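You operate a simulated robot arm through the tools that you are given. There is no shell and no other tool.

The job below is to be done with a simulated two-armed robot. You get a single attempt, and the scene is never put back.

## Task
Pick up the clear can from the top of the rework bench with one hand, pass it to the other hand and put it on the top of the tray stand. Set down upright: clear can.

It is judged by the outcome, as a careful person would: the job done as asked, and still so three seconds after it is handed in. It fails if anything else is knocked over, pushed out of place, dropped, spilled or broken.

## Robot
Two 6-joint arms with two-finger parallel grippers on one trunk, on a base that moves. Base frame: it is fixed to the floor where the robot stands at the start and does not move with it; the origin is under the middle of the robot, x ahead of it, y to its left, z up. Readings come in mm, degrees, newtons and seconds.
The left shoulder is at the start at [280, 185, 855], the right one opposite. With the tool pointing down near the work surface each hand reaches from about 520 to 900 mm from the robot's upright axis, wherever it stands, measured 20 degrees to its own side. Places, roughly: clear can [3000, -2750, 1000]; top of the tray stand [4200, -900, 800]. Payload 1.57 kg a hand.
The TCP of each hand is the grasp point between the finger pads, 30 mm short of the fingertips. In the tool frame z runs along the fingers and y along their closing line. The gripper opens to 80 mm. The fingers are 17 mm wide and 12 mm thick; the gripper's body (40 by 82 mm) begins 80 mm behind the TCP.
Orientation is that of the tool frame in the base frame, as a unit quaternion [x, y, z, w]. With the fingers straight down and closing along the base's y, the tool's x points along the base's -x, its y along +y and its z along -z.

## Interface
- The arms move only by the tool servo_tool. It takes "left_series", "right_series" or both (then of equal length, played together; a hand with none holds still); each is a list of rows, each a list of 7 numbers: the shift along the tool's x, y, z in units of 500 mm (1.0 is 500 mm), then the turn, a rotation vector about the tool's x, y, z in units of 180 degrees (1.0 is 180 degrees), then the opening, from 0 (shut) to 1 (fully open). In form: [[tx, ty, tz, wx, wy, wz, claw], ...]. A call has 1 to 20 rows; each row is the pose to reach, as a shift and turn from the pose commanded when the call began, along the tool's axes at that moment. A call with a number of a shift or a turn outside -1 to 1 is refused whole. Each row takes 0.2 s and may step no farther than 50 mm and 8.6 degrees from the row before; otherwise, or with a gripper value out of range, the whole call is refused. Where a pose cannot be reached the arm comes as near as it can. A force on the tool above 40 N (or 10 N above the force at the start of the call, whichever is more), or a blocked arm, ends the call early, and 0.2 s more pass. Each finger travels about 153 mm/s and halts on what it meets, pressing with about 33 N; the grip force reading is that of the motor and also rises with nothing between the fingers. The clock runs only during rows and for 0.2 s after the last one: add rows that repeat a pose to give the fingers time. The reply holds the time, the measured pose of the TCP, the force on the tool along the base axes, the opening and the grip force, in the units named above and with some noise, with the torque about the TCP (base axes, N m) and any sound that the robot's microphone picked up.
- Cameras (640 x 400 px; columns grow to the right, rows downward): "scene" is now at [236.9, -4.9, 1311]; the picture's right is [0.05, -1.00, 0.00], its down [-0.64, -0.03, -0.77] and it looks along [0.77, 0.04, -0.64] (base axes); focal length 216 px, centre (320, 200). "left" rides on the left gripper at [72, 7, -122] in its tool frame; the picture's right is [-0.09, 1.00, 0.00], its down [-0.84, -0.08, -0.54] and it looks along [-0.54, -0.05, 0.84] (tool axes); focal length 238 px, centre (320, 200). "right" rides on the right gripper at [72, -7, -122] in its tool frame; the picture's right is [0.09, 1.00, 0.00], its down [-0.84, 0.08, -0.54] and it looks along [-0.54, 0.05, 0.84] (tool axes); focal length 238 px, centre (320, 200).
- capture(camera): a new picture of that camera. The clock stands still meanwhile.
- slide_trunk(by): slides the trunk up (or, below 0, down) by that many mm; the arms and the scene camera ride with it, the base frame stays. It gives what a move gives, with no picture.
- base_move(legs): drives the robot by 1 to 6 legs, each [ahead, turn to the left] in mm and degrees, along the robot's own axes; the way and the turn of a leg run together, so that a leg with both is an arc; at most 1500 mm and 180 degrees a leg. The arms and the cameras ride along, it lands a little off, and it stops where it bumps. It gives what a move gives.
- turn_head(pan, tilt): turns the head with the scene camera to pan (to the left, within 86 degrees either way) and tilt (down, from -29 to 69), counted from straight ahead of the robot. It gives what a move gives.
- probe_pixels(camera, pixels): for up to 12 pixels [column, row] of the newest picture of that camera ("zoom" is the newest enlarged one), the place [x, y, z] in the base frame of the surface seen there, good to about 2 mm, but the place of the scene camera against the robot may be out by one fixed shift of up to 18 mm in any direction. The clock stands still meanwhile.
- enlarge(camera, box): a new picture of the part [left, top, right, bottom] of that camera's present view, enlarged. The clock stands still meanwhile.
- close_job(): hands the job in; it is judged then, once.

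Open the grippers and draw the arms clear of the work before you hand the job in, unless the task says otherwise.

The tools are called after "Call:" as a command line: name --argument value ..., lists and objects as JSON in quotes. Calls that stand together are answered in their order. servo_tool: Moves the arms, as the interface text tells. Its arguments: {"type":"object","properties":{"left_series":{"type":"array","items":{"type":"array","items":{"type":"number"}}},"right_series":{"type":"array","items":{"type":"array","items":{"type":"number"}}}},"required":[]} The other tools are called the same way: slide_trunk (by) moves the trunk up or down; base_move (legs) drives the base; turn_head (pan, tilt) turns the head that bears the scene camera; capture (camera) takes a picture; probe_pixels (camera, pixels) gives the place of the surface under pixels of a picture; enlarge (camera, box) takes an enlarged picture of a part of a camera's view; close_job () hands the job in.

At the start:

```text
clock: 0.0
left_tcp_pos: [567.0, 211.6, 1158.4]
left_tcp_rot: [0.0, 1.0, 0.0, 0.001]
left_force: [0.0, 0.4, 0.4]
left_wrist_torque: [0.0, 0.01, 0.03]
left_gripper_width: 79.7
left_finger_force: 0.0
right_tcp_pos: [579.0, -185.1, 1093.1]
right_tcp_rot: [0.0, 1.0, 0.0, 0.0]
right_force: [0.1, -0.1, 0.1]
right_wrist_torque: [0.0, -0.01, 0.02]
right_gripper_width: 80.1
right_finger_force: 0.1
trunk travel left (down, up): [-550.0, 440.0]
robot x, y, heading: [0.8, 0.5, 0.0]
head pan, tilt (commanded): [3.0, 39.9]
```

scene: 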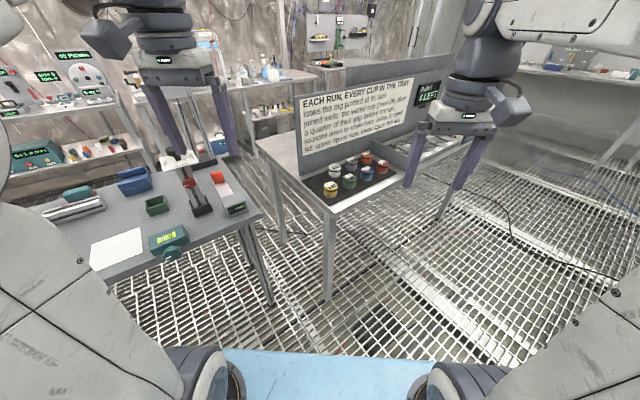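
right: 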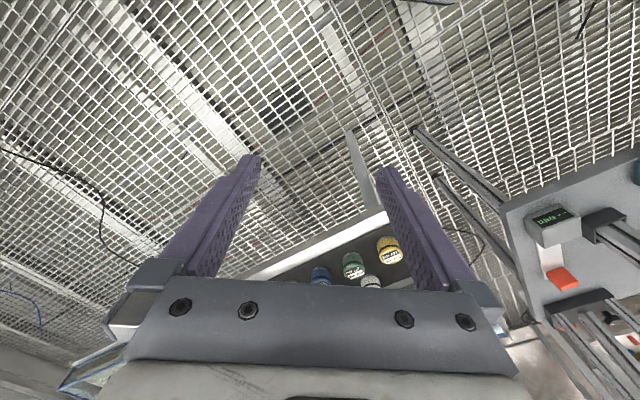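
left: 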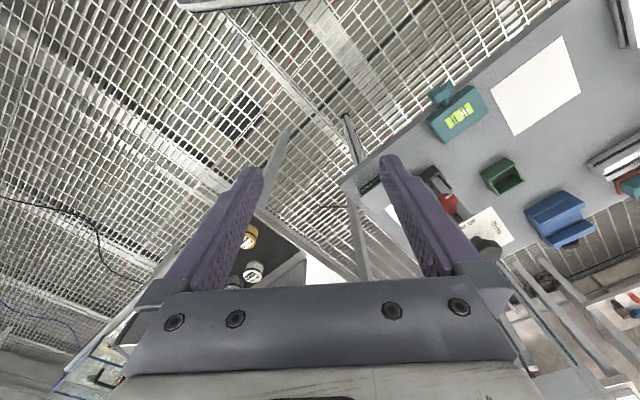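

The start view shows a sign near (355,115), a bench with small jars at about (355,175), and a bench on the left. The can and the tray stand are not in view, so I look to the right, where the can should be.

Call:
turn_head --pan -45 --tilt 15

Call:
capture --camera "scene"

```text
clock: 1.2
left_tcp_pos: [565.9, 211.6, 1157.6]
left_tcp_rot: [0.001, 1.0, 0.0, 0.0]
left_force: [0.6, -0.3, 0.3]
left_wrist_torque: [-0.02, -0.04, -0.01]
left_gripper_width: 79.7
left_finger_force: 0.1
right_tcp_pos: [580.2, -186.0, 1093.8]
right_tcp_rot: [0.0, 1.0, 0.0, 0.0]
right_force: [0.0, -0.1, -1.0]
right_wrist_torque: [-0.02, 0.02, -0.01]
right_gripper_width: 79.9
right_finger_force: 0.0
trunk travel left (down, up): [-550.0, 440.0]
robot x, y, heading: [1.1, 2.3, 0.3]
head pan, tilt (commanded): [-45.0, 15.0]
```

```text
taken
```

scene: 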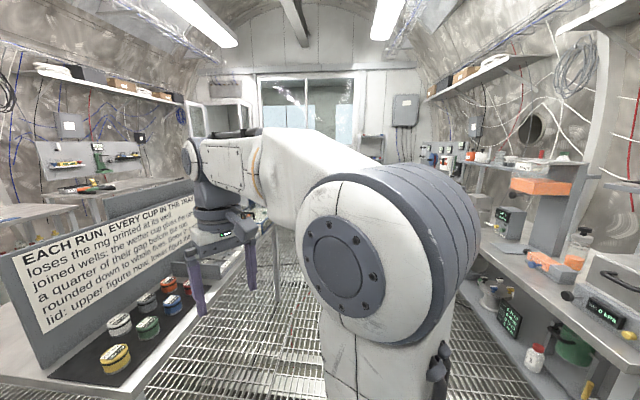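

The right arm hides most of the view ahead of pan -45. I pan to other directions to map the room.

Call:
turn_head --pan -20 --tilt 15

Call:
capture --camera "scene"

Call:
turn_head --pan 10 --tilt 15

Call:
capture --camera "scene"

Call:
turn_head --pan -80 --tilt 20

Call:
capture --camera "scene"

```text
clock: 2.0
left_tcp_pos: [567.7, 211.2, 1157.6]
left_tcp_rot: [0.0, 1.0, 0.001, 0.0]
left_force: [0.1, 0.1, 0.4]
left_wrist_torque: [0.02, 0.02, -0.01]
left_gripper_width: 80.0
left_finger_force: 0.1
right_tcp_pos: [581.4, -185.6, 1093.7]
right_tcp_rot: [0.0, 1.0, 0.001, 0.0]
right_force: [-0.9, -0.6, 0.3]
right_wrist_torque: [0.02, -0.03, -0.01]
right_gripper_width: 79.8
right_finger_force: 0.0
trunk travel left (down, up): [-550.0, 440.0]
robot x, y, heading: [1.8, 3.6, -0.0]
head pan, tilt (commanded): [-20.0, 15.0]
```

```text
taken
```

scene: 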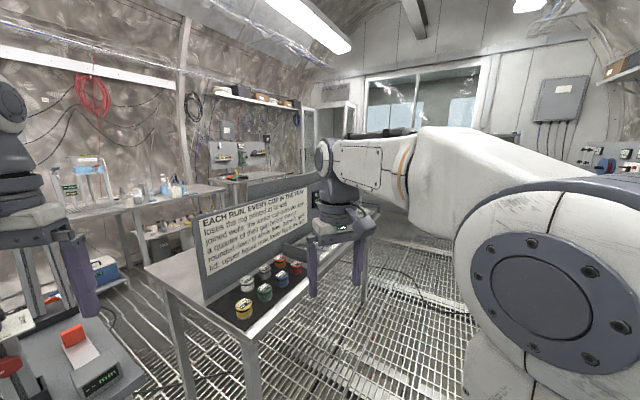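

```text
clock: 3.0
left_tcp_pos: [567.4, 209.9, 1158.4]
left_tcp_rot: [0.0, 1.0, 0.0, -0.001]
left_force: [0.2, -1.4, 0.1]
left_wrist_torque: [0.02, -0.01, 0.02]
left_gripper_width: 79.7
left_finger_force: 0.1
right_tcp_pos: [580.0, -185.8, 1094.7]
right_tcp_rot: [0.0, 1.0, 0.0, 0.0]
right_force: [0.2, -0.2, 0.9]
right_wrist_torque: [0.02, 0.01, -0.02]
right_gripper_width: 80.0
right_finger_force: 0.2
trunk travel left (down, up): [-550.0, 440.0]
robot x, y, heading: [4.2, 1.6, 0.0]
head pan, tilt (commanded): [10.0, 15.0]
```

```text
taken
```

scene: 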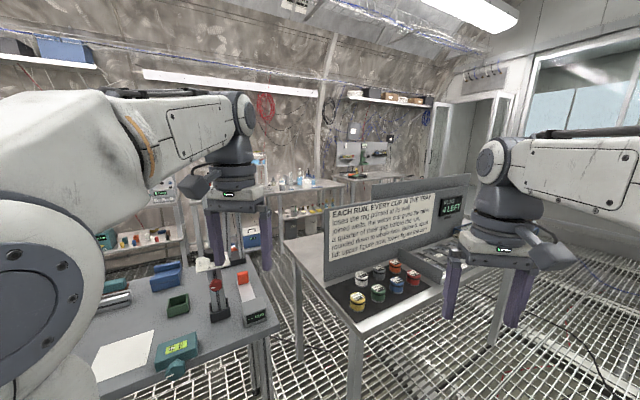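

```text
clock: 4.7
left_tcp_pos: [567.2, 210.2, 1158.7]
left_tcp_rot: [0.0, 1.0, 0.0, 0.0]
left_force: [-0.8, -0.3, 0.6]
left_wrist_torque: [-0.01, -0.02, 0.0]
left_gripper_width: 80.1
left_finger_force: 0.0
right_tcp_pos: [579.9, -186.1, 1094.0]
right_tcp_rot: [0.0, 1.0, 0.0, 0.0]
right_force: [-0.1, 0.1, 0.0]
right_wrist_torque: [0.01, 0.03, 0.03]
right_gripper_width: 79.9
right_finger_force: 0.1
trunk travel left (down, up): [-550.0, 440.0]
robot x, y, heading: [1.2, -2.7, 0.4]
head pan, tilt (commanded): [-80.0, 20.0]
```

```text
taken
```

scene: 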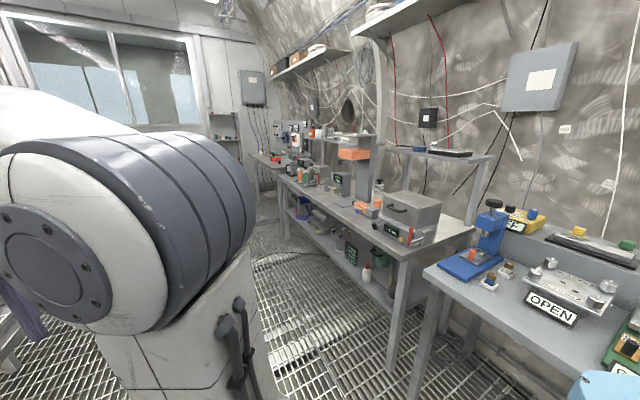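

Pan -80 shows the benches along the right wall, with bottles at about (300,175) and (350,150). I enlarge that stretch and probe points on the benches.

Call:
enlarge --camera "scene" --box '[230, 90, 450, 228]'

Call:
probe_pixels --camera "scene" --pixels '[[265, 160], [320, 185], [345, 205], [400, 245], [445, 235], [285, 165], [300, 175], [340, 180], [330, 260], [270, 270], [320, 330], [430, 275]]'

```text
2.90 times, centred on (340, 159) of scene
```

zoom: 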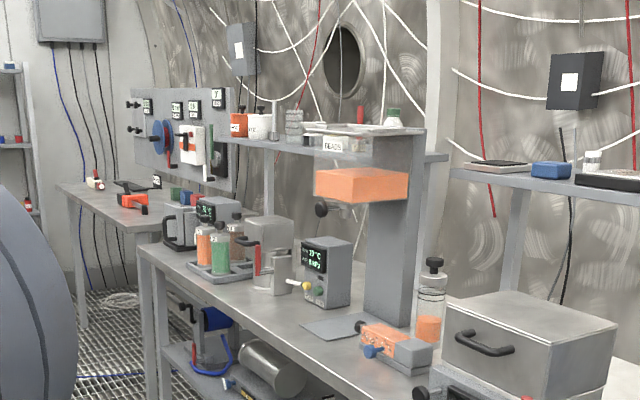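

```text
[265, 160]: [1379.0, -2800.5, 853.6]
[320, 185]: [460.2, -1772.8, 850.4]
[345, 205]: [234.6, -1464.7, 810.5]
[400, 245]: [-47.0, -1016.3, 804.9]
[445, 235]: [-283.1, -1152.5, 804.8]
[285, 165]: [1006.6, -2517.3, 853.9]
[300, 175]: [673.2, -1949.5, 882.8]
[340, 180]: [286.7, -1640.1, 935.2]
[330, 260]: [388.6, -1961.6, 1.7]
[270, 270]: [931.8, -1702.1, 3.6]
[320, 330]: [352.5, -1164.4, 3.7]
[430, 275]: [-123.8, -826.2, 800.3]
```

The room runs off at an angle: the bench probes go from (-47,-1016) to (1379,-2800). I now look ahead with a downward tilt and probe the sign table and the floor, so I can plan a drive path.

Call:
turn_head --pan -15 --tilt 30

Call:
capture --camera "scene"

Call:
probe_pixels --camera "scene" --pixels '[[100, 190], [200, 330], [310, 225], [170, 150], [370, 120], [420, 180], [450, 260], [60, 330], [120, 290], [400, 330], [320, 300], [250, 120]]'

```text
clock: 6.0
left_tcp_pos: [567.1, 210.3, 1157.9]
left_tcp_rot: [0.0, 1.0, 0.0, -0.001]
left_force: [0.4, -0.7, -0.2]
left_wrist_torque: [0.01, 0.0, 0.02]
left_gripper_width: 79.8
left_finger_force: 0.0
right_tcp_pos: [580.3, -184.8, 1093.0]
right_tcp_rot: [0.001, 1.0, 0.0, 0.0]
right_force: [-0.6, 0.5, -0.2]
right_wrist_torque: [0.03, 0.0, 0.02]
right_gripper_width: 80.0
right_finger_force: 0.1
trunk travel left (down, up): [-550.0, 440.0]
robot x, y, heading: [0.1, 0.9, 0.1]
head pan, tilt (commanded): [-15.0, 30.0]
```

```text
taken
```

scene: 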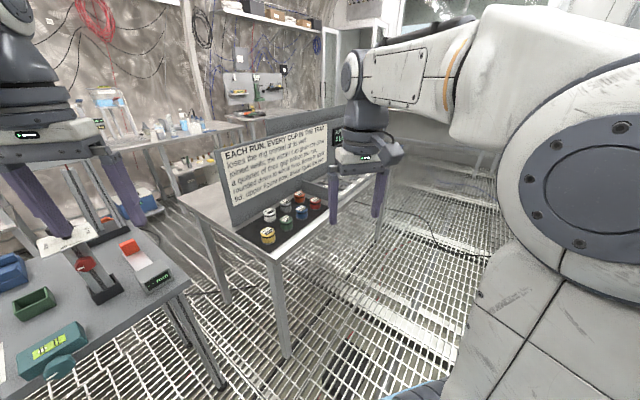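

```text
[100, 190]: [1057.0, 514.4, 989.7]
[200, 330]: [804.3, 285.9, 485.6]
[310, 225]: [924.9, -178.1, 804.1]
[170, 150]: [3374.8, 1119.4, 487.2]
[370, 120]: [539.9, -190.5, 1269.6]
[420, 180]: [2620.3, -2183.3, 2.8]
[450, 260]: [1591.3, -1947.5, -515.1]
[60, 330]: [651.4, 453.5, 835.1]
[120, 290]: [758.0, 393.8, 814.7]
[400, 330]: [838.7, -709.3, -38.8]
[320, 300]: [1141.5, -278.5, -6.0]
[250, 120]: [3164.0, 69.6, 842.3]
```

The front of the sign table lies near (925,-178) at z of about 804. I probe its corners and legs along with more floor points.

Call:
probe_pixels --camera "scene" --pixels '[[272, 262], [385, 172], [183, 198], [288, 350], [380, 240], [226, 300], [330, 140], [225, 140], [215, 380], [430, 230], [400, 150], [180, 285]]'

Call:
enlarge --camera "scene" --box '[190, 90, 350, 250]'

```text
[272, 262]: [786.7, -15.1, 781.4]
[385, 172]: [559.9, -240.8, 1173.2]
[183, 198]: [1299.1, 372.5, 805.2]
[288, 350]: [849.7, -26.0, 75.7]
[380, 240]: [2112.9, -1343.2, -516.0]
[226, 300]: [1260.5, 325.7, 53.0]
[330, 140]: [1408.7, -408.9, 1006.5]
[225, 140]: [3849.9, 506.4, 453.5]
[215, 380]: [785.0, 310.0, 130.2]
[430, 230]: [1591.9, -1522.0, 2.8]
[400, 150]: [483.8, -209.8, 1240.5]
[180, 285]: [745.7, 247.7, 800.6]
```

```text
2.50 times, centred on (270, 170) of scene
```

zoom: 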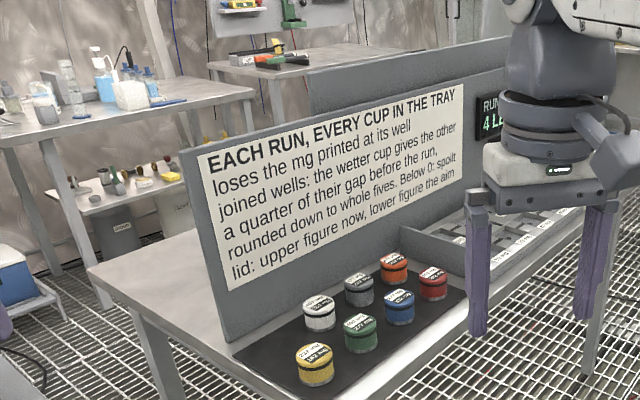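

The sign only concerns the cups and not this job. The room axis runs at about -52 degrees, so I turn the base to face down the corridor. Nothing stands within about 780 mm of me at base height.

Call:
base_move --legs '[[0, -50]]'

Call:
turn_head --pan 0 --tilt 12

Call:
capture --camera "scene"

```text
clock: 8.7
left_tcp_pos: [518.4, -311.1, 1158.1]
left_tcp_rot: [0.434, 0.901, 0.0, 0.0]
left_force: [0.1, 0.1, -0.1]
left_wrist_torque: [-0.02, -0.01, 0.01]
left_gripper_width: 80.1
left_finger_force: 0.1
right_tcp_pos: [219.0, -569.3, 1094.1]
right_tcp_rot: [0.433, 0.901, 0.0, 0.0]
right_force: [0.5, -0.2, 0.0]
right_wrist_torque: [-0.02, 0.0, -0.03]
right_gripper_width: 80.0
right_finger_force: 0.1
trunk travel left (down, up): [-550.0, 440.0]
robot x, y, heading: [-0.2, 0.2, -51.6]
head pan, tilt (commanded): [-15.0, 30.0]
```

```text
clock: 9.5
left_tcp_pos: [518.3, -311.7, 1157.7]
left_tcp_rot: [0.432, 0.902, -0.001, 0.0]
left_force: [0.4, -0.5, 0.2]
left_wrist_torque: [-0.01, 0.03, -0.02]
left_gripper_width: 79.8
left_finger_force: 0.0
right_tcp_pos: [218.1, -568.8, 1095.0]
right_tcp_rot: [0.433, 0.901, -0.001, 0.0]
right_force: [0.8, 1.1, 0.5]
right_wrist_torque: [0.01, 0.0, 0.02]
right_gripper_width: 80.2
right_finger_force: 0.1
trunk travel left (down, up): [-550.0, 440.0]
robot x, y, heading: [1.3, -1.4, -51.4]
head pan, tilt (commanded): [0.0, 12.0]
```

```text
taken
```

scene: 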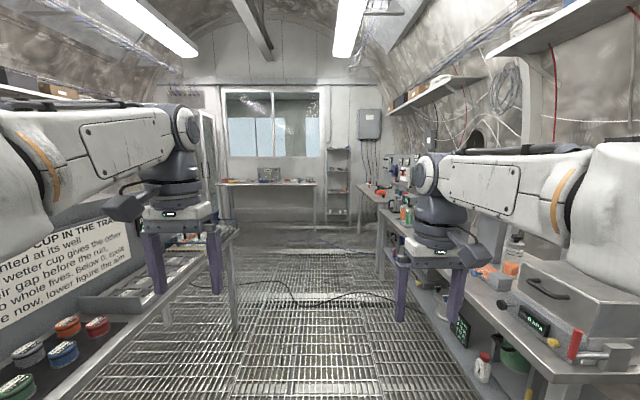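

Now I face down the corridor. A bench stands in front of the window near (265,183), most likely the rework bench. I enlarge it and probe it.

Call:
enlarge --camera "scene" --box '[210, 150, 370, 250]'

Call:
probe_pixels --camera "scene" --pixels '[[220, 185], [265, 186], [315, 186], [268, 177], [337, 190], [240, 250], [300, 300], [230, 320], [385, 270], [360, 190], [290, 220], [200, 215]]'

```text
4.00 times, centred on (290, 200) of scene
```

zoom: 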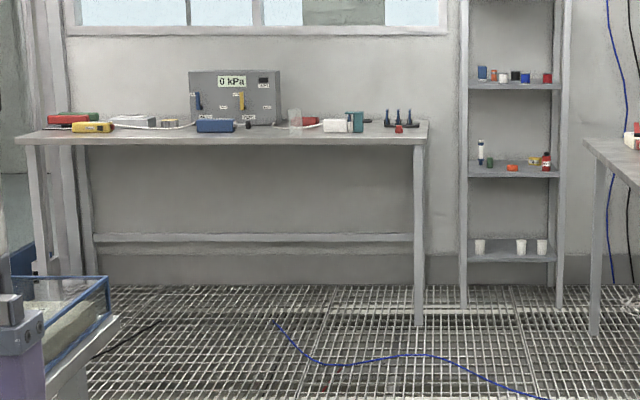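

```text
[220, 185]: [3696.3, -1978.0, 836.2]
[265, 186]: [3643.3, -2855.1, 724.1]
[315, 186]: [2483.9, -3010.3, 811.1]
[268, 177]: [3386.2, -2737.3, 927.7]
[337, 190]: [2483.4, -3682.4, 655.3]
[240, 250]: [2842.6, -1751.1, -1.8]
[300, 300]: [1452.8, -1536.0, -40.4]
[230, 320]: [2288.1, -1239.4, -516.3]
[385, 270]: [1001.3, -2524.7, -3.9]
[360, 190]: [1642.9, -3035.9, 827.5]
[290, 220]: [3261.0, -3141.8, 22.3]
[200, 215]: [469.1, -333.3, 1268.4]
```

The translucent object at zoom (295,118) looks like the clear can. I probe it, the bench edge and the neighbouring things.

Call:
probe_pixels --camera "zoom" --pixels '[[295, 118], [294, 127], [290, 112], [300, 112], [295, 138], [120, 138], [400, 138], [25, 137], [338, 124], [248, 126], [268, 124], [356, 120]]'

Call:
enlarge --camera "scene" --box '[255, 160, 319, 200]'

```text
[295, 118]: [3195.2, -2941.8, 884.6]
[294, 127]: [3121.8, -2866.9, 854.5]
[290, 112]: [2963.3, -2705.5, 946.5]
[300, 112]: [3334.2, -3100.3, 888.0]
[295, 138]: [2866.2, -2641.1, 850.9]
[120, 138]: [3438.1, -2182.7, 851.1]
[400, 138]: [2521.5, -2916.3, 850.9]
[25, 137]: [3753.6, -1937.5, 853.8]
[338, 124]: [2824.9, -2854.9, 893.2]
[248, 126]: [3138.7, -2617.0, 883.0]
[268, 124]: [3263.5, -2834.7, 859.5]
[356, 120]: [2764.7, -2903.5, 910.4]
```

```text
10.00 times, centred on (287, 180) of scene
```

zoom: 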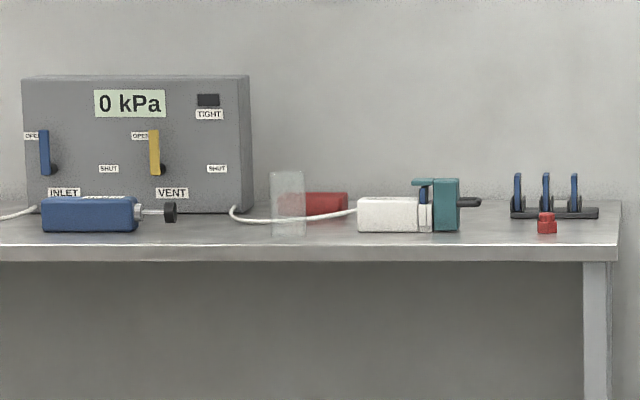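

The can is the translucent cylinder at zoom (287,203), standing between the blue box and the white device. Before I drive down the corridor, I tilt the head down to see how wide the base is against the benches.

Call:
turn_head --pan 0 --tilt 50

Call:
capture --camera "scene"

Call:
probe_pixels --camera "scene" --pixels '[[220, 340], [420, 340], [320, 340], [150, 150], [170, 220], [500, 200], [480, 120], [215, 80], [560, 260], [90, 300], [430, 80], [320, 150]]'

```text
clock: 10.6
left_tcp_pos: [518.8, -310.5, 1157.8]
left_tcp_rot: [0.433, 0.901, 0.0, -0.001]
left_force: [0.6, 0.2, 0.0]
left_wrist_torque: [0.0, 0.03, 0.01]
left_gripper_width: 80.1
left_finger_force: 0.1
right_tcp_pos: [217.7, -568.9, 1093.0]
right_tcp_rot: [0.433, 0.902, -0.001, 0.0]
right_force: [0.0, -0.4, 0.3]
right_wrist_torque: [-0.01, 0.0, -0.01]
right_gripper_width: 79.9
right_finger_force: 0.0
trunk travel left (down, up): [-550.0, 440.0]
robot x, y, heading: [-2.2, -0.6, -51.4]
head pan, tilt (commanded): [0.0, 50.0]
```

```text
taken
```

scene: 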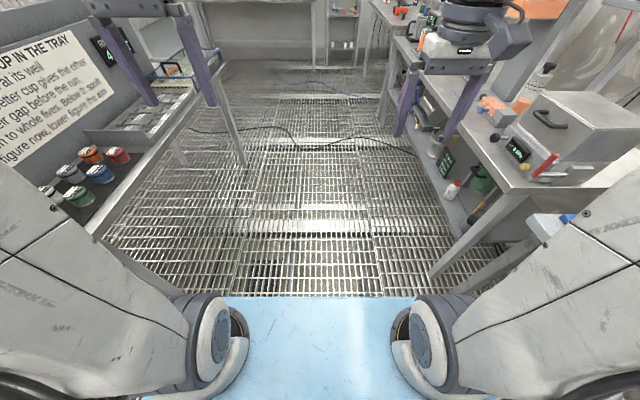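

```text
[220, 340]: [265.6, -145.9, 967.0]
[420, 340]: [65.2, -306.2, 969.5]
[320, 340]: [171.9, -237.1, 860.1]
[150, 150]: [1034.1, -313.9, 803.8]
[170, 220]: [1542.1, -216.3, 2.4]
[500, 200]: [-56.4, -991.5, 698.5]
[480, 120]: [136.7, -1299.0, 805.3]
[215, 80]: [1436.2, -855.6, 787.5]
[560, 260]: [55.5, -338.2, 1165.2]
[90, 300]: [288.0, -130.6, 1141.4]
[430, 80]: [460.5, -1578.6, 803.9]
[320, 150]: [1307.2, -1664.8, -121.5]
```

The corridor is clear from about 610 mm on my left to about 620 mm on my right, and the sign table ends about 1560 mm ahead. I drive straight forward 1500 mm and look again.

Call:
base_move --legs '[[1500, 0]]'

Call:
turn_head --pan 8 --tilt 15

Call:
capture --camera "scene"

```text
clock: 18.0
left_tcp_pos: [1442.6, -1500.5, 1158.6]
left_tcp_rot: [0.44, 0.898, 0.001, 0.0]
left_force: [1.0, -0.5, -0.6]
left_wrist_torque: [-0.01, -0.01, 0.02]
left_gripper_width: 80.1
left_finger_force: 0.0
right_tcp_pos: [1136.0, -1754.2, 1094.1]
right_tcp_rot: [0.44, 0.898, 0.0, 0.0]
right_force: [-0.5, 0.1, -0.1]
right_wrist_torque: [0.04, -0.04, 0.01]
right_gripper_width: 80.0
right_finger_force: 0.0
trunk travel left (down, up): [-550.0, 440.0]
robot x, y, heading: [929.7, -1181.3, -52.2]
head pan, tilt (commanded): [0.0, 50.0]
```

```text
clock: 19.0
left_tcp_pos: [1443.4, -1503.0, 1157.9]
left_tcp_rot: [0.439, 0.898, 0.0, 0.0]
left_force: [-0.6, 1.0, -0.2]
left_wrist_torque: [0.01, 0.03, -0.01]
left_gripper_width: 80.0
left_finger_force: 0.0
right_tcp_pos: [1137.7, -1754.9, 1093.7]
right_tcp_rot: [0.439, 0.898, 0.0, 0.001]
right_force: [0.3, 0.1, -0.7]
right_wrist_torque: [-0.05, 0.01, -0.02]
right_gripper_width: 80.2
right_finger_force: 0.0
trunk travel left (down, up): [-550.0, 440.0]
robot x, y, heading: [928.7, -1179.4, -52.1]
head pan, tilt (commanded): [8.0, 15.0]
```

```text
taken
```

scene: 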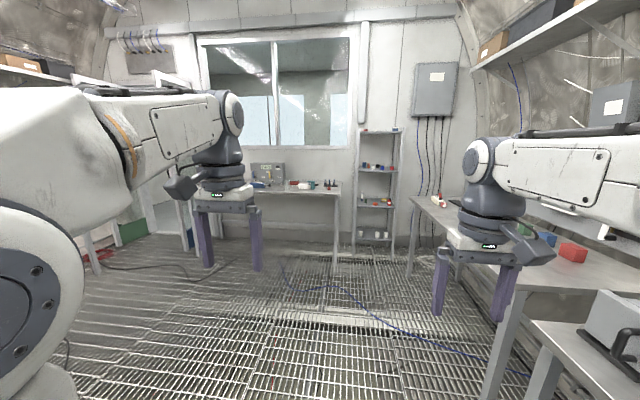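

I am at (929,-1179). The tray stand should lie at a pan of about +57 and may be hidden behind the left arm, so I look there.

Call:
turn_head --pan 60 --tilt 15

Call:
capture --camera "scene"

```text
clock: 20.2
left_tcp_pos: [1444.1, -1502.0, 1158.3]
left_tcp_rot: [0.44, 0.898, 0.0, 0.0]
left_force: [-0.3, -0.7, 0.0]
left_wrist_torque: [0.04, -0.01, 0.0]
left_gripper_width: 80.3
left_finger_force: 0.0
right_tcp_pos: [1138.1, -1754.4, 1093.1]
right_tcp_rot: [0.439, 0.898, 0.001, 0.001]
right_force: [-0.2, 0.4, -0.4]
right_wrist_torque: [0.04, -0.02, 0.01]
right_gripper_width: 80.0
right_finger_force: 0.0
trunk travel left (down, up): [-550.0, 440.0]
robot x, y, heading: [928.4, -1181.1, -52.1]
head pan, tilt (commanded): [60.0, 15.0]
```

```text
taken
```

scene: 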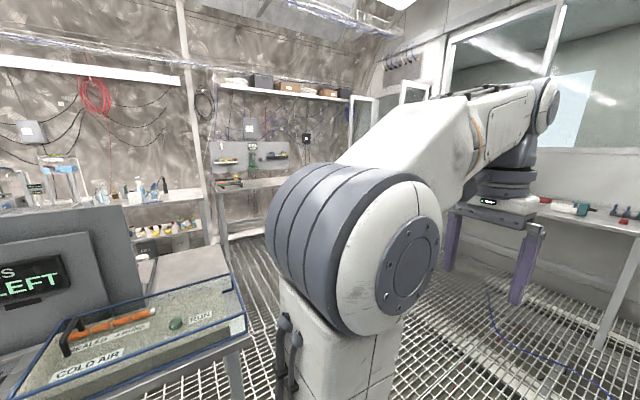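

The tray stand is behind the left arm from here. I move 900 mm further into the open area and turn left to look, since the floor there appeared free.

Call:
base_move --legs '[[900, 0], [0, 50]]'

Call:
turn_head --pan 10 --tilt 20

Call:
capture --camera "scene"

```text
clock: 27.2
left_tcp_pos: [2047.2, -1725.4, 1157.8]
left_tcp_rot: [0.037, 0.999, 0.0, 0.001]
left_force: [-0.5, 0.2, 0.1]
left_wrist_torque: [0.02, -0.01, -0.05]
left_gripper_width: 80.1
left_finger_force: 0.1
right_tcp_pos: [2030.9, -2122.1, 1094.3]
right_tcp_rot: [0.037, 0.999, 0.0, 0.0]
right_force: [-1.0, -0.9, 0.5]
right_wrist_torque: [0.0, 0.0, 0.04]
right_gripper_width: 80.0
right_finger_force: 0.0
trunk travel left (down, up): [-550.0, 440.0]
robot x, y, heading: [1467.5, -1892.8, -4.2]
head pan, tilt (commanded): [60.0, 15.0]
```

```text
clock: 28.4
left_tcp_pos: [2046.3, -1725.1, 1158.5]
left_tcp_rot: [0.037, 0.999, 0.0, 0.0]
left_force: [0.0, 0.2, -0.1]
left_wrist_torque: [-0.01, 0.01, 0.0]
left_gripper_width: 80.1
left_finger_force: 0.0
right_tcp_pos: [2031.6, -2120.9, 1094.0]
right_tcp_rot: [0.037, 0.999, 0.0, 0.0]
right_force: [0.1, -0.1, 0.3]
right_wrist_torque: [0.02, 0.0, 0.02]
right_gripper_width: 79.9
right_finger_force: 0.1
trunk travel left (down, up): [-550.0, 440.0]
robot x, y, heading: [1467.8, -1896.5, -4.0]
head pan, tilt (commanded): [10.0, 20.0]
```

```text
taken
```

scene: 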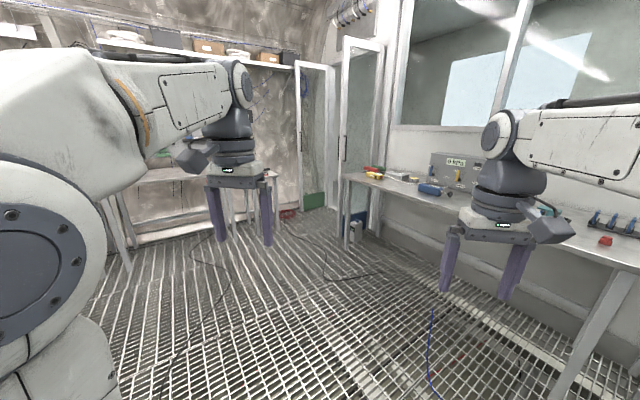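

The stand at (255-275,180) behind the left gripper looks like the tray stand. I enlarge it and probe.

Call:
enlarge --camera "scene" --box '[190, 130, 350, 250]'

Call:
probe_pixels --camera "scene" --pixels '[[273, 172], [246, 200], [270, 210], [277, 180], [260, 167], [200, 250], [250, 250], [330, 270], [345, 180], [400, 195], [560, 240], [600, 245]]'

```text
3.33 times, centred on (270, 190) of scene
```

zoom: 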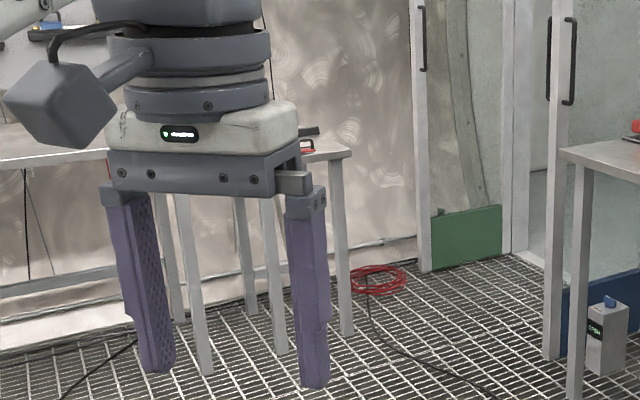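

```text
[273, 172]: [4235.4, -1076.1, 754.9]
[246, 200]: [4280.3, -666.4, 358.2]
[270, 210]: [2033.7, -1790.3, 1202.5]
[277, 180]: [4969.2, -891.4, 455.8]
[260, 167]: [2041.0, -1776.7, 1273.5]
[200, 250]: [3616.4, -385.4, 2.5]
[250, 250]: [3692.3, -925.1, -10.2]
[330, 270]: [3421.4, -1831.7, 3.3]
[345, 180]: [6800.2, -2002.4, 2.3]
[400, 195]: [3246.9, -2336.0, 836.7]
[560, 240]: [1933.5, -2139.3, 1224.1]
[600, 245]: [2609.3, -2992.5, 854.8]
```

The stand's right edge is at (4235,-1076,755), but the gripper hides the rest. I turn the base left by 27 degrees so that the stand falls between the arms.

Call:
base_move --legs '[[0, 26]]'

Call:
turn_head --pan 0 --tilt 15

Call:
capture --camera "scene"

Call:
enlarge --camera "scene" --box '[260, 130, 420, 250]'

```text
clock: 30.1
left_tcp_pos: [1910.7, -1485.8, 1158.7]
left_tcp_rot: [-0.193, 0.981, 0.0, 0.0]
left_force: [-0.2, -1.9, -0.7]
left_wrist_torque: [-0.03, 0.02, -0.02]
left_gripper_width: 80.0
left_finger_force: 0.1
right_tcp_pos: [2072.1, -1847.5, 1094.7]
right_tcp_rot: [-0.191, 0.981, 0.0, 0.0]
right_force: [0.7, 0.3, -0.2]
right_wrist_torque: [0.01, 0.03, 0.01]
right_gripper_width: 80.0
right_finger_force: 0.0
trunk travel left (down, up): [-550.0, 440.0]
robot x, y, heading: [1467.5, -1895.5, 22.5]
head pan, tilt (commanded): [10.0, 20.0]
```

```text
clock: 30.8
left_tcp_pos: [1911.4, -1485.5, 1158.0]
left_tcp_rot: [-0.192, 0.981, 0.0, -0.001]
left_force: [0.0, -0.3, 0.9]
left_wrist_torque: [0.0, -0.03, 0.02]
left_gripper_width: 80.3
left_finger_force: 0.1
right_tcp_pos: [2072.4, -1847.0, 1095.3]
right_tcp_rot: [-0.193, 0.981, 0.0, 0.0]
right_force: [0.3, -0.2, -0.2]
right_wrist_torque: [-0.02, -0.01, 0.0]
right_gripper_width: 80.1
right_finger_force: 0.1
trunk travel left (down, up): [-550.0, 440.0]
robot x, y, heading: [1460.9, -1893.8, 22.5]
head pan, tilt (commanded): [0.0, 15.0]
```

```text
taken
```

scene: 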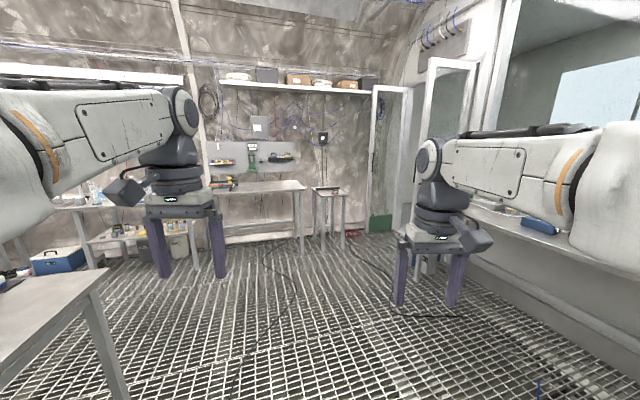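

```text
3.33 times, centred on (340, 190) of scene
```

zoom: 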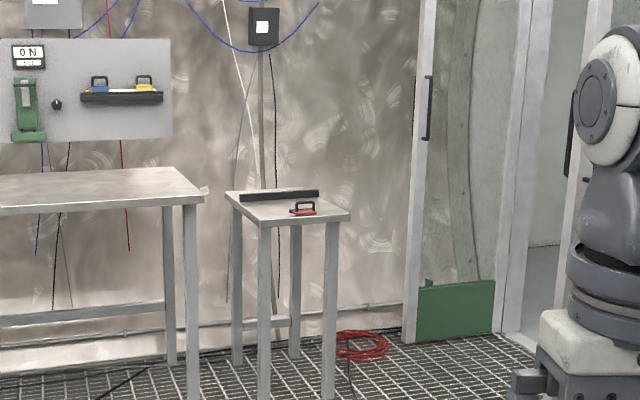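

The tray stand is clear now: a small table at zoom (288,205) with a black strip at the back and a red item at (303,208). I probe its corners and both objects.

Call:
probe_pixels --camera "zoom" --pixels '[[228, 195], [263, 224], [346, 215], [318, 192], [245, 197], [318, 196], [292, 212], [314, 212], [303, 204], [262, 208], [264, 390], [330, 390]]'

Call:
enlarge --camera "scene" --box '[305, 165, 369, 205]'

```text
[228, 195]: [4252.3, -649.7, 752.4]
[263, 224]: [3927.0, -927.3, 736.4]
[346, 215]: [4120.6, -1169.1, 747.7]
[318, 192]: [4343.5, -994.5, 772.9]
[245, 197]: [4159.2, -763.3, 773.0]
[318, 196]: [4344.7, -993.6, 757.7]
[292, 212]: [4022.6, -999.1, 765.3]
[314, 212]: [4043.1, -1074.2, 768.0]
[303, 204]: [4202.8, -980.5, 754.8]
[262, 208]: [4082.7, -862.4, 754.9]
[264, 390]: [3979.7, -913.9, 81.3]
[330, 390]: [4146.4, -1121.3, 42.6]
```

```text
10.00 times, centred on (337, 185) of scene
```

zoom: 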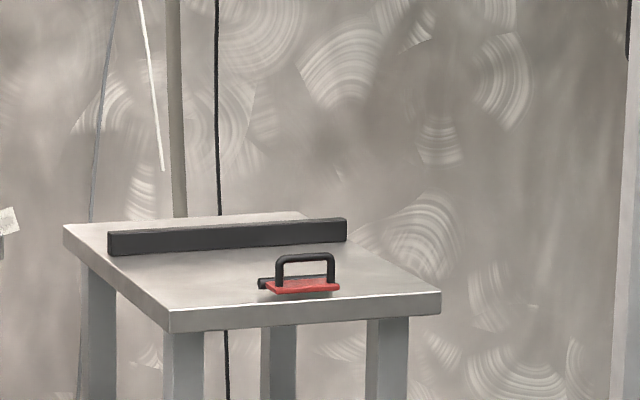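

The stand top is at z of about 755, with free surface to the left of the red item. I now drive to a viewing position in front of the rework bench, about 1.1 m short of the can, and face it. The floor on the way showed clear.

Call:
base_move --legs '[[0, -14], [1050, 0], [0, -58]]'

Call:
turn_head --pan -8 --tilt 20

Call:
capture --camera "scene"

```text
clock: 39.5
left_tcp_pos: [3017.4, -2029.0, 1158.1]
left_tcp_rot: [0.414, 0.91, 0.0, 0.0]
left_force: [1.1, 0.4, 0.2]
left_wrist_torque: [-0.02, -0.01, 0.04]
left_gripper_width: 79.9
left_finger_force: 0.0
right_tcp_pos: [2729.0, -2299.7, 1093.8]
right_tcp_rot: [0.413, 0.911, 0.0, 0.001]
right_force: [0.0, 0.4, -0.4]
right_wrist_torque: [0.01, -0.02, 0.02]
right_gripper_width: 80.0
right_finger_force: 0.0
trunk travel left (down, up): [-550.0, 440.0]
robot x, y, heading: [2485.1, -1738.9, -48.7]
head pan, tilt (commanded): [0.0, 15.0]
```

```text
clock: 40.2
left_tcp_pos: [3018.2, -2028.6, 1158.2]
left_tcp_rot: [0.413, 0.911, 0.0, 0.0]
left_force: [-0.6, -0.6, -0.3]
left_wrist_torque: [0.0, 0.01, -0.05]
left_gripper_width: 79.9
left_finger_force: 0.1
right_tcp_pos: [2726.9, -2300.1, 1093.9]
right_tcp_rot: [0.413, 0.911, 0.001, 0.0]
right_force: [-0.2, 0.9, -0.8]
right_wrist_torque: [0.0, 0.01, 0.0]
right_gripper_width: 80.0
right_finger_force: 0.1
trunk travel left (down, up): [-550.0, 440.0]
robot x, y, heading: [2488.3, -1738.7, -48.7]
head pan, tilt (commanded): [-8.0, 20.0]
```

```text
taken
```

scene: 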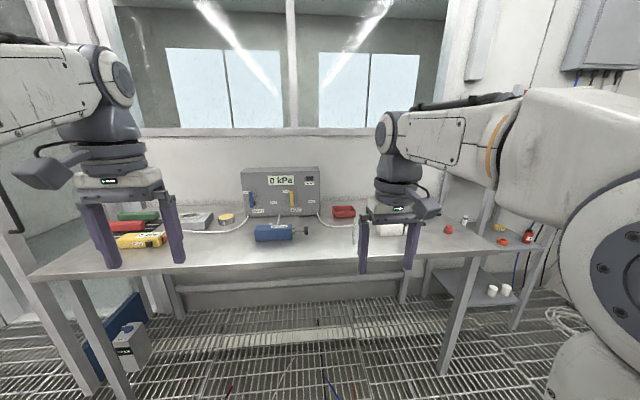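

The can is partly behind the right gripper's left finger, near (356,230). I enlarge that area and use the right wrist camera as well.

Call:
enlarge --camera "scene" --box '[300, 190, 444, 280]'

Call:
capture --camera "right"

Call:
capture --camera "left"

```text
4.44 times, centred on (372, 235) of scene
```

zoom: 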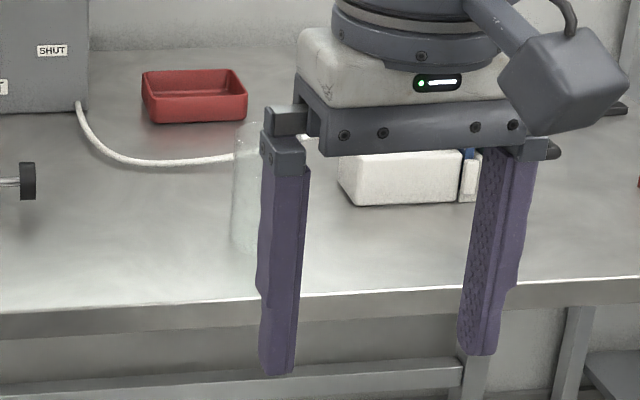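

```text
taken
```

right: 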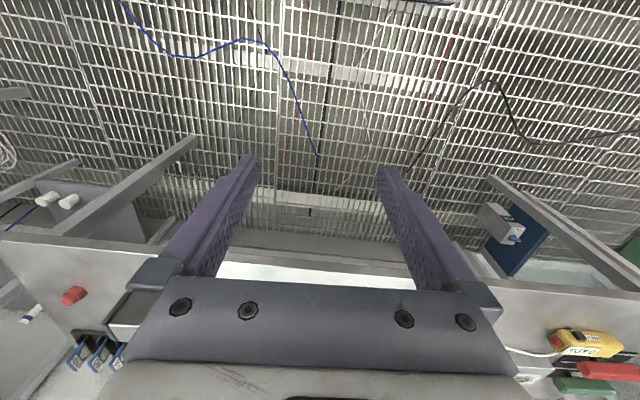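

```text
taken
```

left: 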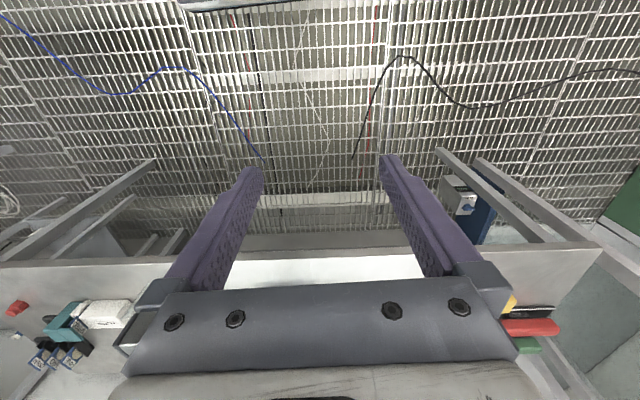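

The finger covers the can's right side in zoom (235-265,125-255). I move the right hand about 200 mm to the right to clear the view; nothing is near it at that height.

Call:
servo_tool --right_series '[[0, -0.09, 0, 0, 0, 0, 1], [0, -0.18, 0, 0, 0, 0, 1], [0, -0.27, 0, 0, 0, 0, 1], [0, -0.36, 0, 0, 0, 0, 1], [0, -0.44, 0, 0, 0, 0, 1]]'

Call:
enlarge --camera "scene" --box '[300, 180, 428, 260]'

```text
clock: 41.4
left_tcp_pos: [3017.1, -2028.9, 1158.1]
left_tcp_rot: [0.413, 0.911, -0.001, 0.0]
left_force: [-0.2, -0.4, 1.0]
left_wrist_torque: [-0.03, -0.01, -0.01]
left_gripper_width: 79.8
left_finger_force: 0.1
right_tcp_pos: [2561.7, -2446.2, 1095.1]
right_tcp_rot: [0.413, 0.911, 0.0, 0.0]
right_force: [0.1, -0.9, 0.6]
right_wrist_torque: [-0.02, 0.05, -0.01]
right_gripper_width: 80.0
right_finger_force: 0.1
trunk travel left (down, up): [-550.0, 440.0]
robot x, y, heading: [2483.5, -1738.7, -48.5]
head pan, tilt (commanded): [-8.0, 20.0]
```

```text
5.00 times, centred on (364, 220) of scene
```

zoom: 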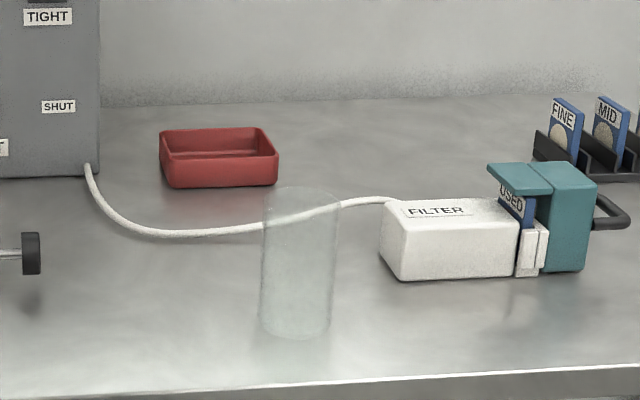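

Now the whole can shows: rim around zoom (302,197), base around (295,330), and the hose passing well behind it. I probe the can's surfaces, the bench beside its base and its neighbours.

Call:
probe_pixels --camera "zoom" --pixels '[[296, 342], [250, 325], [342, 325], [302, 189], [302, 210], [266, 200], [337, 200], [297, 270], [262, 270], [333, 270], [294, 395], [380, 240]]'

Call:
enlarge --camera "scene" --box '[344, 212, 376, 252]'

```text
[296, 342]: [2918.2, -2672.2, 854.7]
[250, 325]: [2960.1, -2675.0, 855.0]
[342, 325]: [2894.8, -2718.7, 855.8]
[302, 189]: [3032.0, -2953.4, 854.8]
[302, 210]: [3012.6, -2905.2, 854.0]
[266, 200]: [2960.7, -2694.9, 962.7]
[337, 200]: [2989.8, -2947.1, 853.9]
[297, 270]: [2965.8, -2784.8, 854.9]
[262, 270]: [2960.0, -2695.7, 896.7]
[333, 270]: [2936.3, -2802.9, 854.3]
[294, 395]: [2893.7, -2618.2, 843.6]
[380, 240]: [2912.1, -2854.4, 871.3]
```

```text
10.00 times, centred on (360, 232) of scene
```

zoom: 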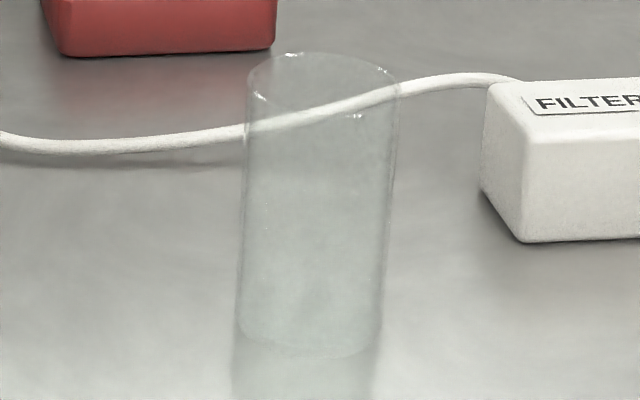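

Estimates from the probes: can axis about (2930,-2707), diameter about 63 mm, from z 855 to about 965. I calibrate the scene camera against the known left hand by probing its fingertips near (110,265) and (178,260), and check bench height with the right wrist camera.

Call:
enlarge --camera "scene" --box '[64, 160, 208, 280]'

Call:
capture --camera "right"

Call:
probe_pixels --camera "right" --pixels '[[60, 260], [500, 290], [300, 250], [580, 340], [240, 260], [100, 300]]'

```text
3.33 times, centred on (136, 220) of scene
```

zoom: 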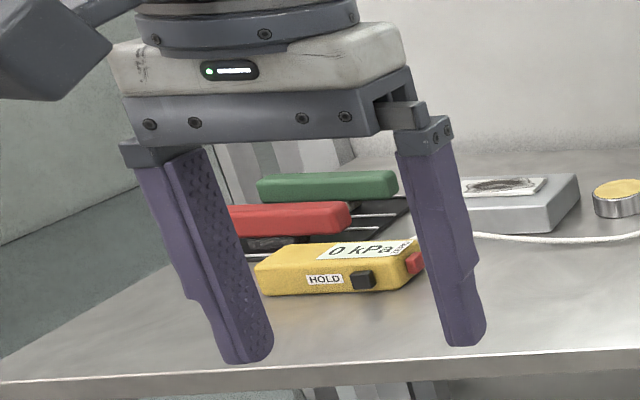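

```text
taken
```

right: 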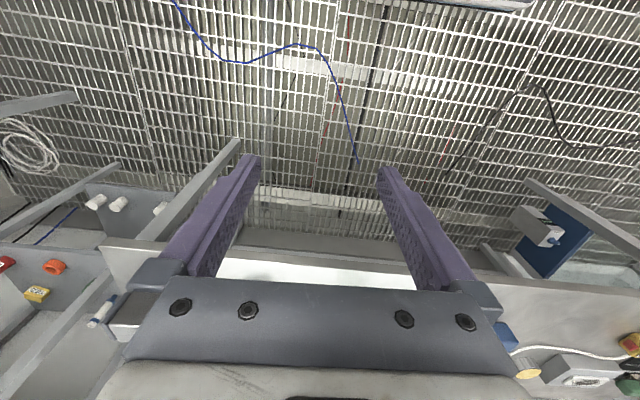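

```text
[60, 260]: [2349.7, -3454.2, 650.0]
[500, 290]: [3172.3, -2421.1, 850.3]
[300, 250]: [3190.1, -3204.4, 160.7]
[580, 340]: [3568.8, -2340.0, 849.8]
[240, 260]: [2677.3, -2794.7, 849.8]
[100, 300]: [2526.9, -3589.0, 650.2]
```

The wrist camera puts the bench top at z 850, so the scene camera reads about 5 mm high. I probe the left hand's fingers in the zoom to get the horizontal shift.

Call:
probe_pixels --camera "zoom" --pixels '[[215, 250], [235, 310], [200, 200], [165, 215], [190, 290], [430, 200], [450, 280], [463, 335], [468, 300], [420, 170], [250, 350], [460, 345]]'

```text
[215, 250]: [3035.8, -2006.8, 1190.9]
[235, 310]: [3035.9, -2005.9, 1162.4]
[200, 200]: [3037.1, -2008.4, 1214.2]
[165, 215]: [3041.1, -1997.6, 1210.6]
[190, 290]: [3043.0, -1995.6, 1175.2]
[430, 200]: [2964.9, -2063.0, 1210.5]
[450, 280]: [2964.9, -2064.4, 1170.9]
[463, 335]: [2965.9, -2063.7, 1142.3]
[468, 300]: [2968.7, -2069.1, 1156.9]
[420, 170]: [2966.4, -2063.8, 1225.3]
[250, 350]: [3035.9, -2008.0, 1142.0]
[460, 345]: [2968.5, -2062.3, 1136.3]
```

The finger probes show the scene camera is shifted about 11 mm to my right and 5 mm up. The corrected can axis is then about (2938,-2700), with the base at z 850 and the rim near 960. I turn slightly right and drive 375 mm to put the can within the right hand's reach, with both hands well above the bench items.

Call:
base_move --legs '[[0, -3], [370, 0]]'

Call:
capture --camera "scene"

Call:
capture --camera "right"

```text
clock: 44.1
left_tcp_pos: [3216.0, -2337.0, 1158.1]
left_tcp_rot: [0.44, 0.898, 0.0, 0.0]
left_force: [-0.5, -0.5, 0.5]
left_wrist_torque: [0.01, -0.03, -0.01]
left_gripper_width: 80.2
left_finger_force: 0.1
right_tcp_pos: [2738.3, -2726.7, 1095.7]
right_tcp_rot: [0.441, 0.898, -0.001, 0.0]
right_force: [-0.9, -0.6, -0.3]
right_wrist_torque: [0.03, 0.0, -0.02]
right_gripper_width: 80.3
right_finger_force: 0.0
trunk travel left (down, up): [-550.0, 440.0]
robot x, y, heading: [2701.3, -2018.2, -52.2]
head pan, tilt (commanded): [-8.0, 20.0]
```

```text
taken
```

scene: 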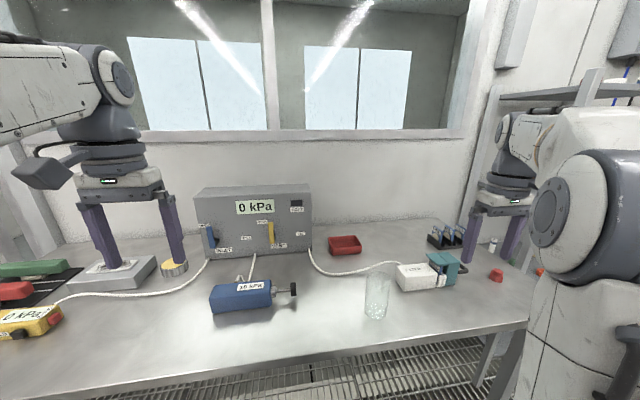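

```text
taken
```

right: 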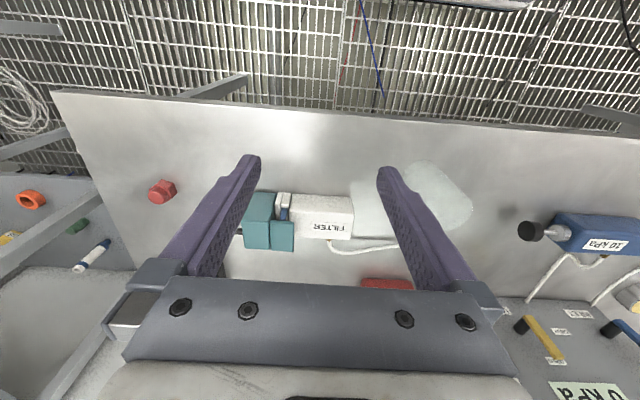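

The can stands at scene (377,295) and appears in the right wrist view at (415,200). I enlarge both for accurate edges.

Call:
enlarge --camera "scene" --box '[345, 260, 409, 330]'

Call:
enlarge --camera "right" --box '[330, 140, 490, 240]'

```text
5.71 times, centred on (377, 295) of scene
```

zoom: 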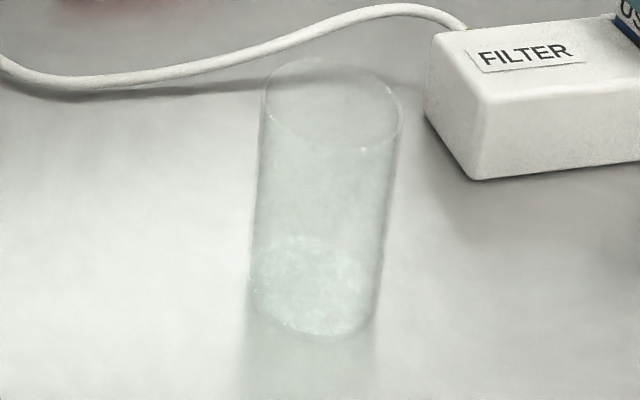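

```text
4.00 times, centred on (410, 190) of right
```

zoom: 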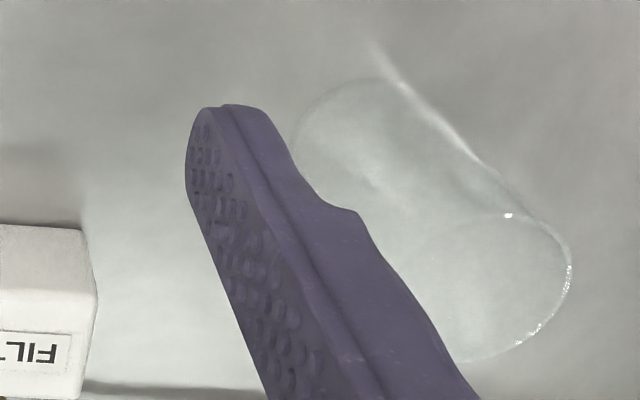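

From the rim in the right wrist view I get a can axis of about (2941,-2693), close to the scene estimate. I move the right hand above it at the current height, keeping the tips about 100 mm above the rim, and check again with both cameras.

Call:
servo_tool --right_series '[[-0.04, 0.072, 0, 0, 0, 0, 1], [-0.08, 0.143, 0, 0, 0, 0, 1], [-0.119, 0.215, 0, 0, 0, 0, 1], [-0.158, 0.286, 0, 0, 0, 0, 1], [-0.198, 0.358, 0, 0, 0, 0, 1], [-0.198, 0.358, 0, 0, 0, 0, 1]]'

Call:
capture --camera "right"

Call:
capture --camera "scene"

Call:
enlarge --camera "right" --box '[230, 130, 410, 280]'

```text
clock: 45.5
left_tcp_pos: [3217.0, -2337.0, 1158.1]
left_tcp_rot: [0.441, 0.898, 0.001, 0.0]
left_force: [-0.6, -0.3, -0.2]
left_wrist_torque: [0.01, -0.03, -0.01]
left_gripper_width: 79.9
left_finger_force: 0.0
right_tcp_pos: [2939.8, -2695.3, 1092.8]
right_tcp_rot: [0.44, 0.898, 0.0, -0.001]
right_force: [0.4, -0.5, 0.3]
right_wrist_torque: [0.03, -0.01, -0.03]
right_gripper_width: 80.2
right_finger_force: 0.2
trunk travel left (down, up): [-550.0, 440.0]
robot x, y, heading: [2703.2, -2017.2, -52.0]
head pan, tilt (commanded): [-8.0, 20.0]
```

```text
taken
```

right: 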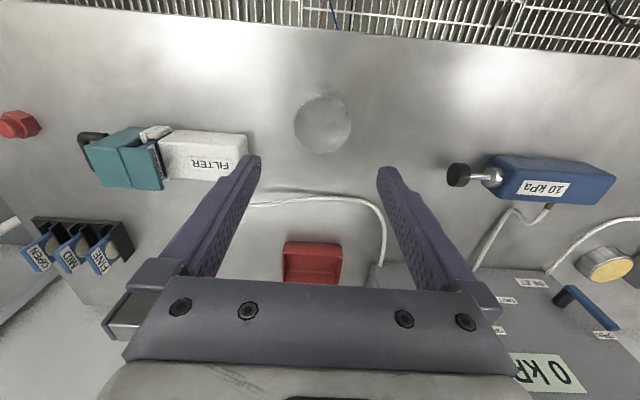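

```text
taken
```

scene: 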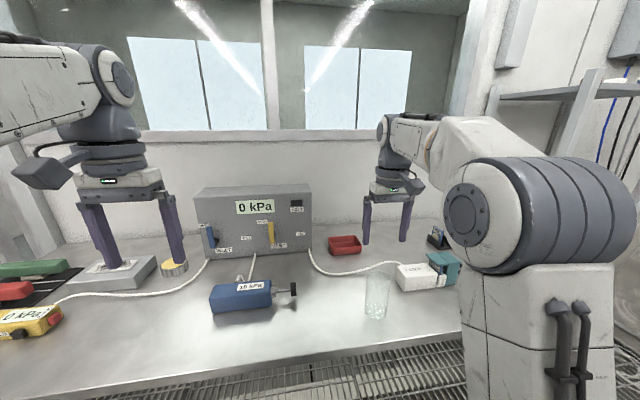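

```text
2.67 times, centred on (320, 205) of right
```

zoom: 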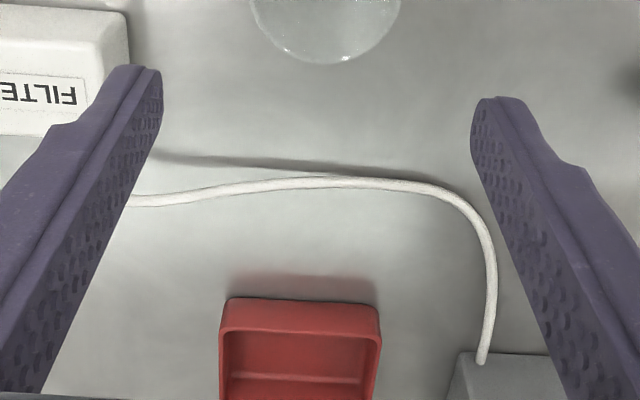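

The wrist view now shows the can almost end-on at (322,125), where a point below the TCP at rim height should project to (320.5,128). I enlarge that area to fine-tune.

Call:
enlarge --camera "right" --box '[272, 75, 368, 165]'

Call:
enlarge --camera "scene" --box '[340, 255, 412, 330]'

```text
4.44 times, centred on (320, 120) of right
```

zoom: 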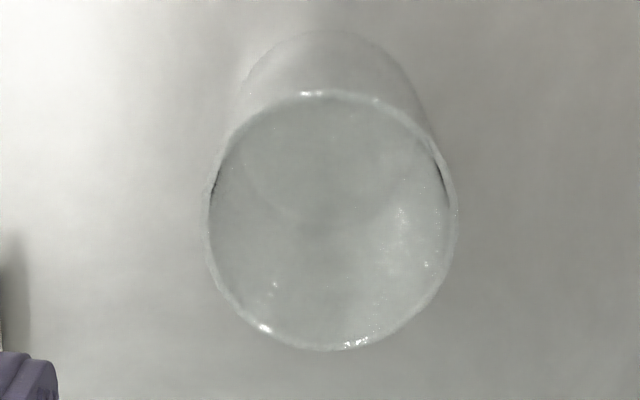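

```text
5.33 times, centred on (376, 292) of scene
```

zoom: 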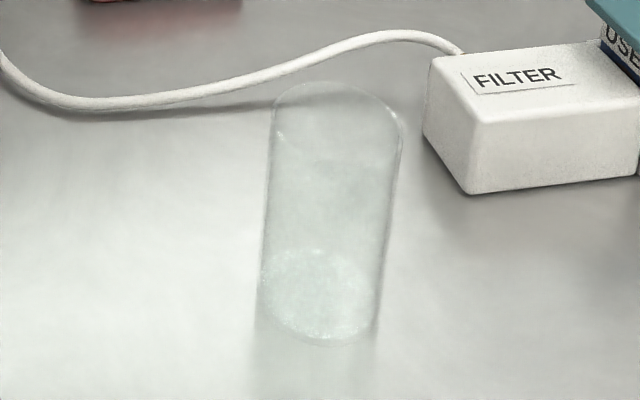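

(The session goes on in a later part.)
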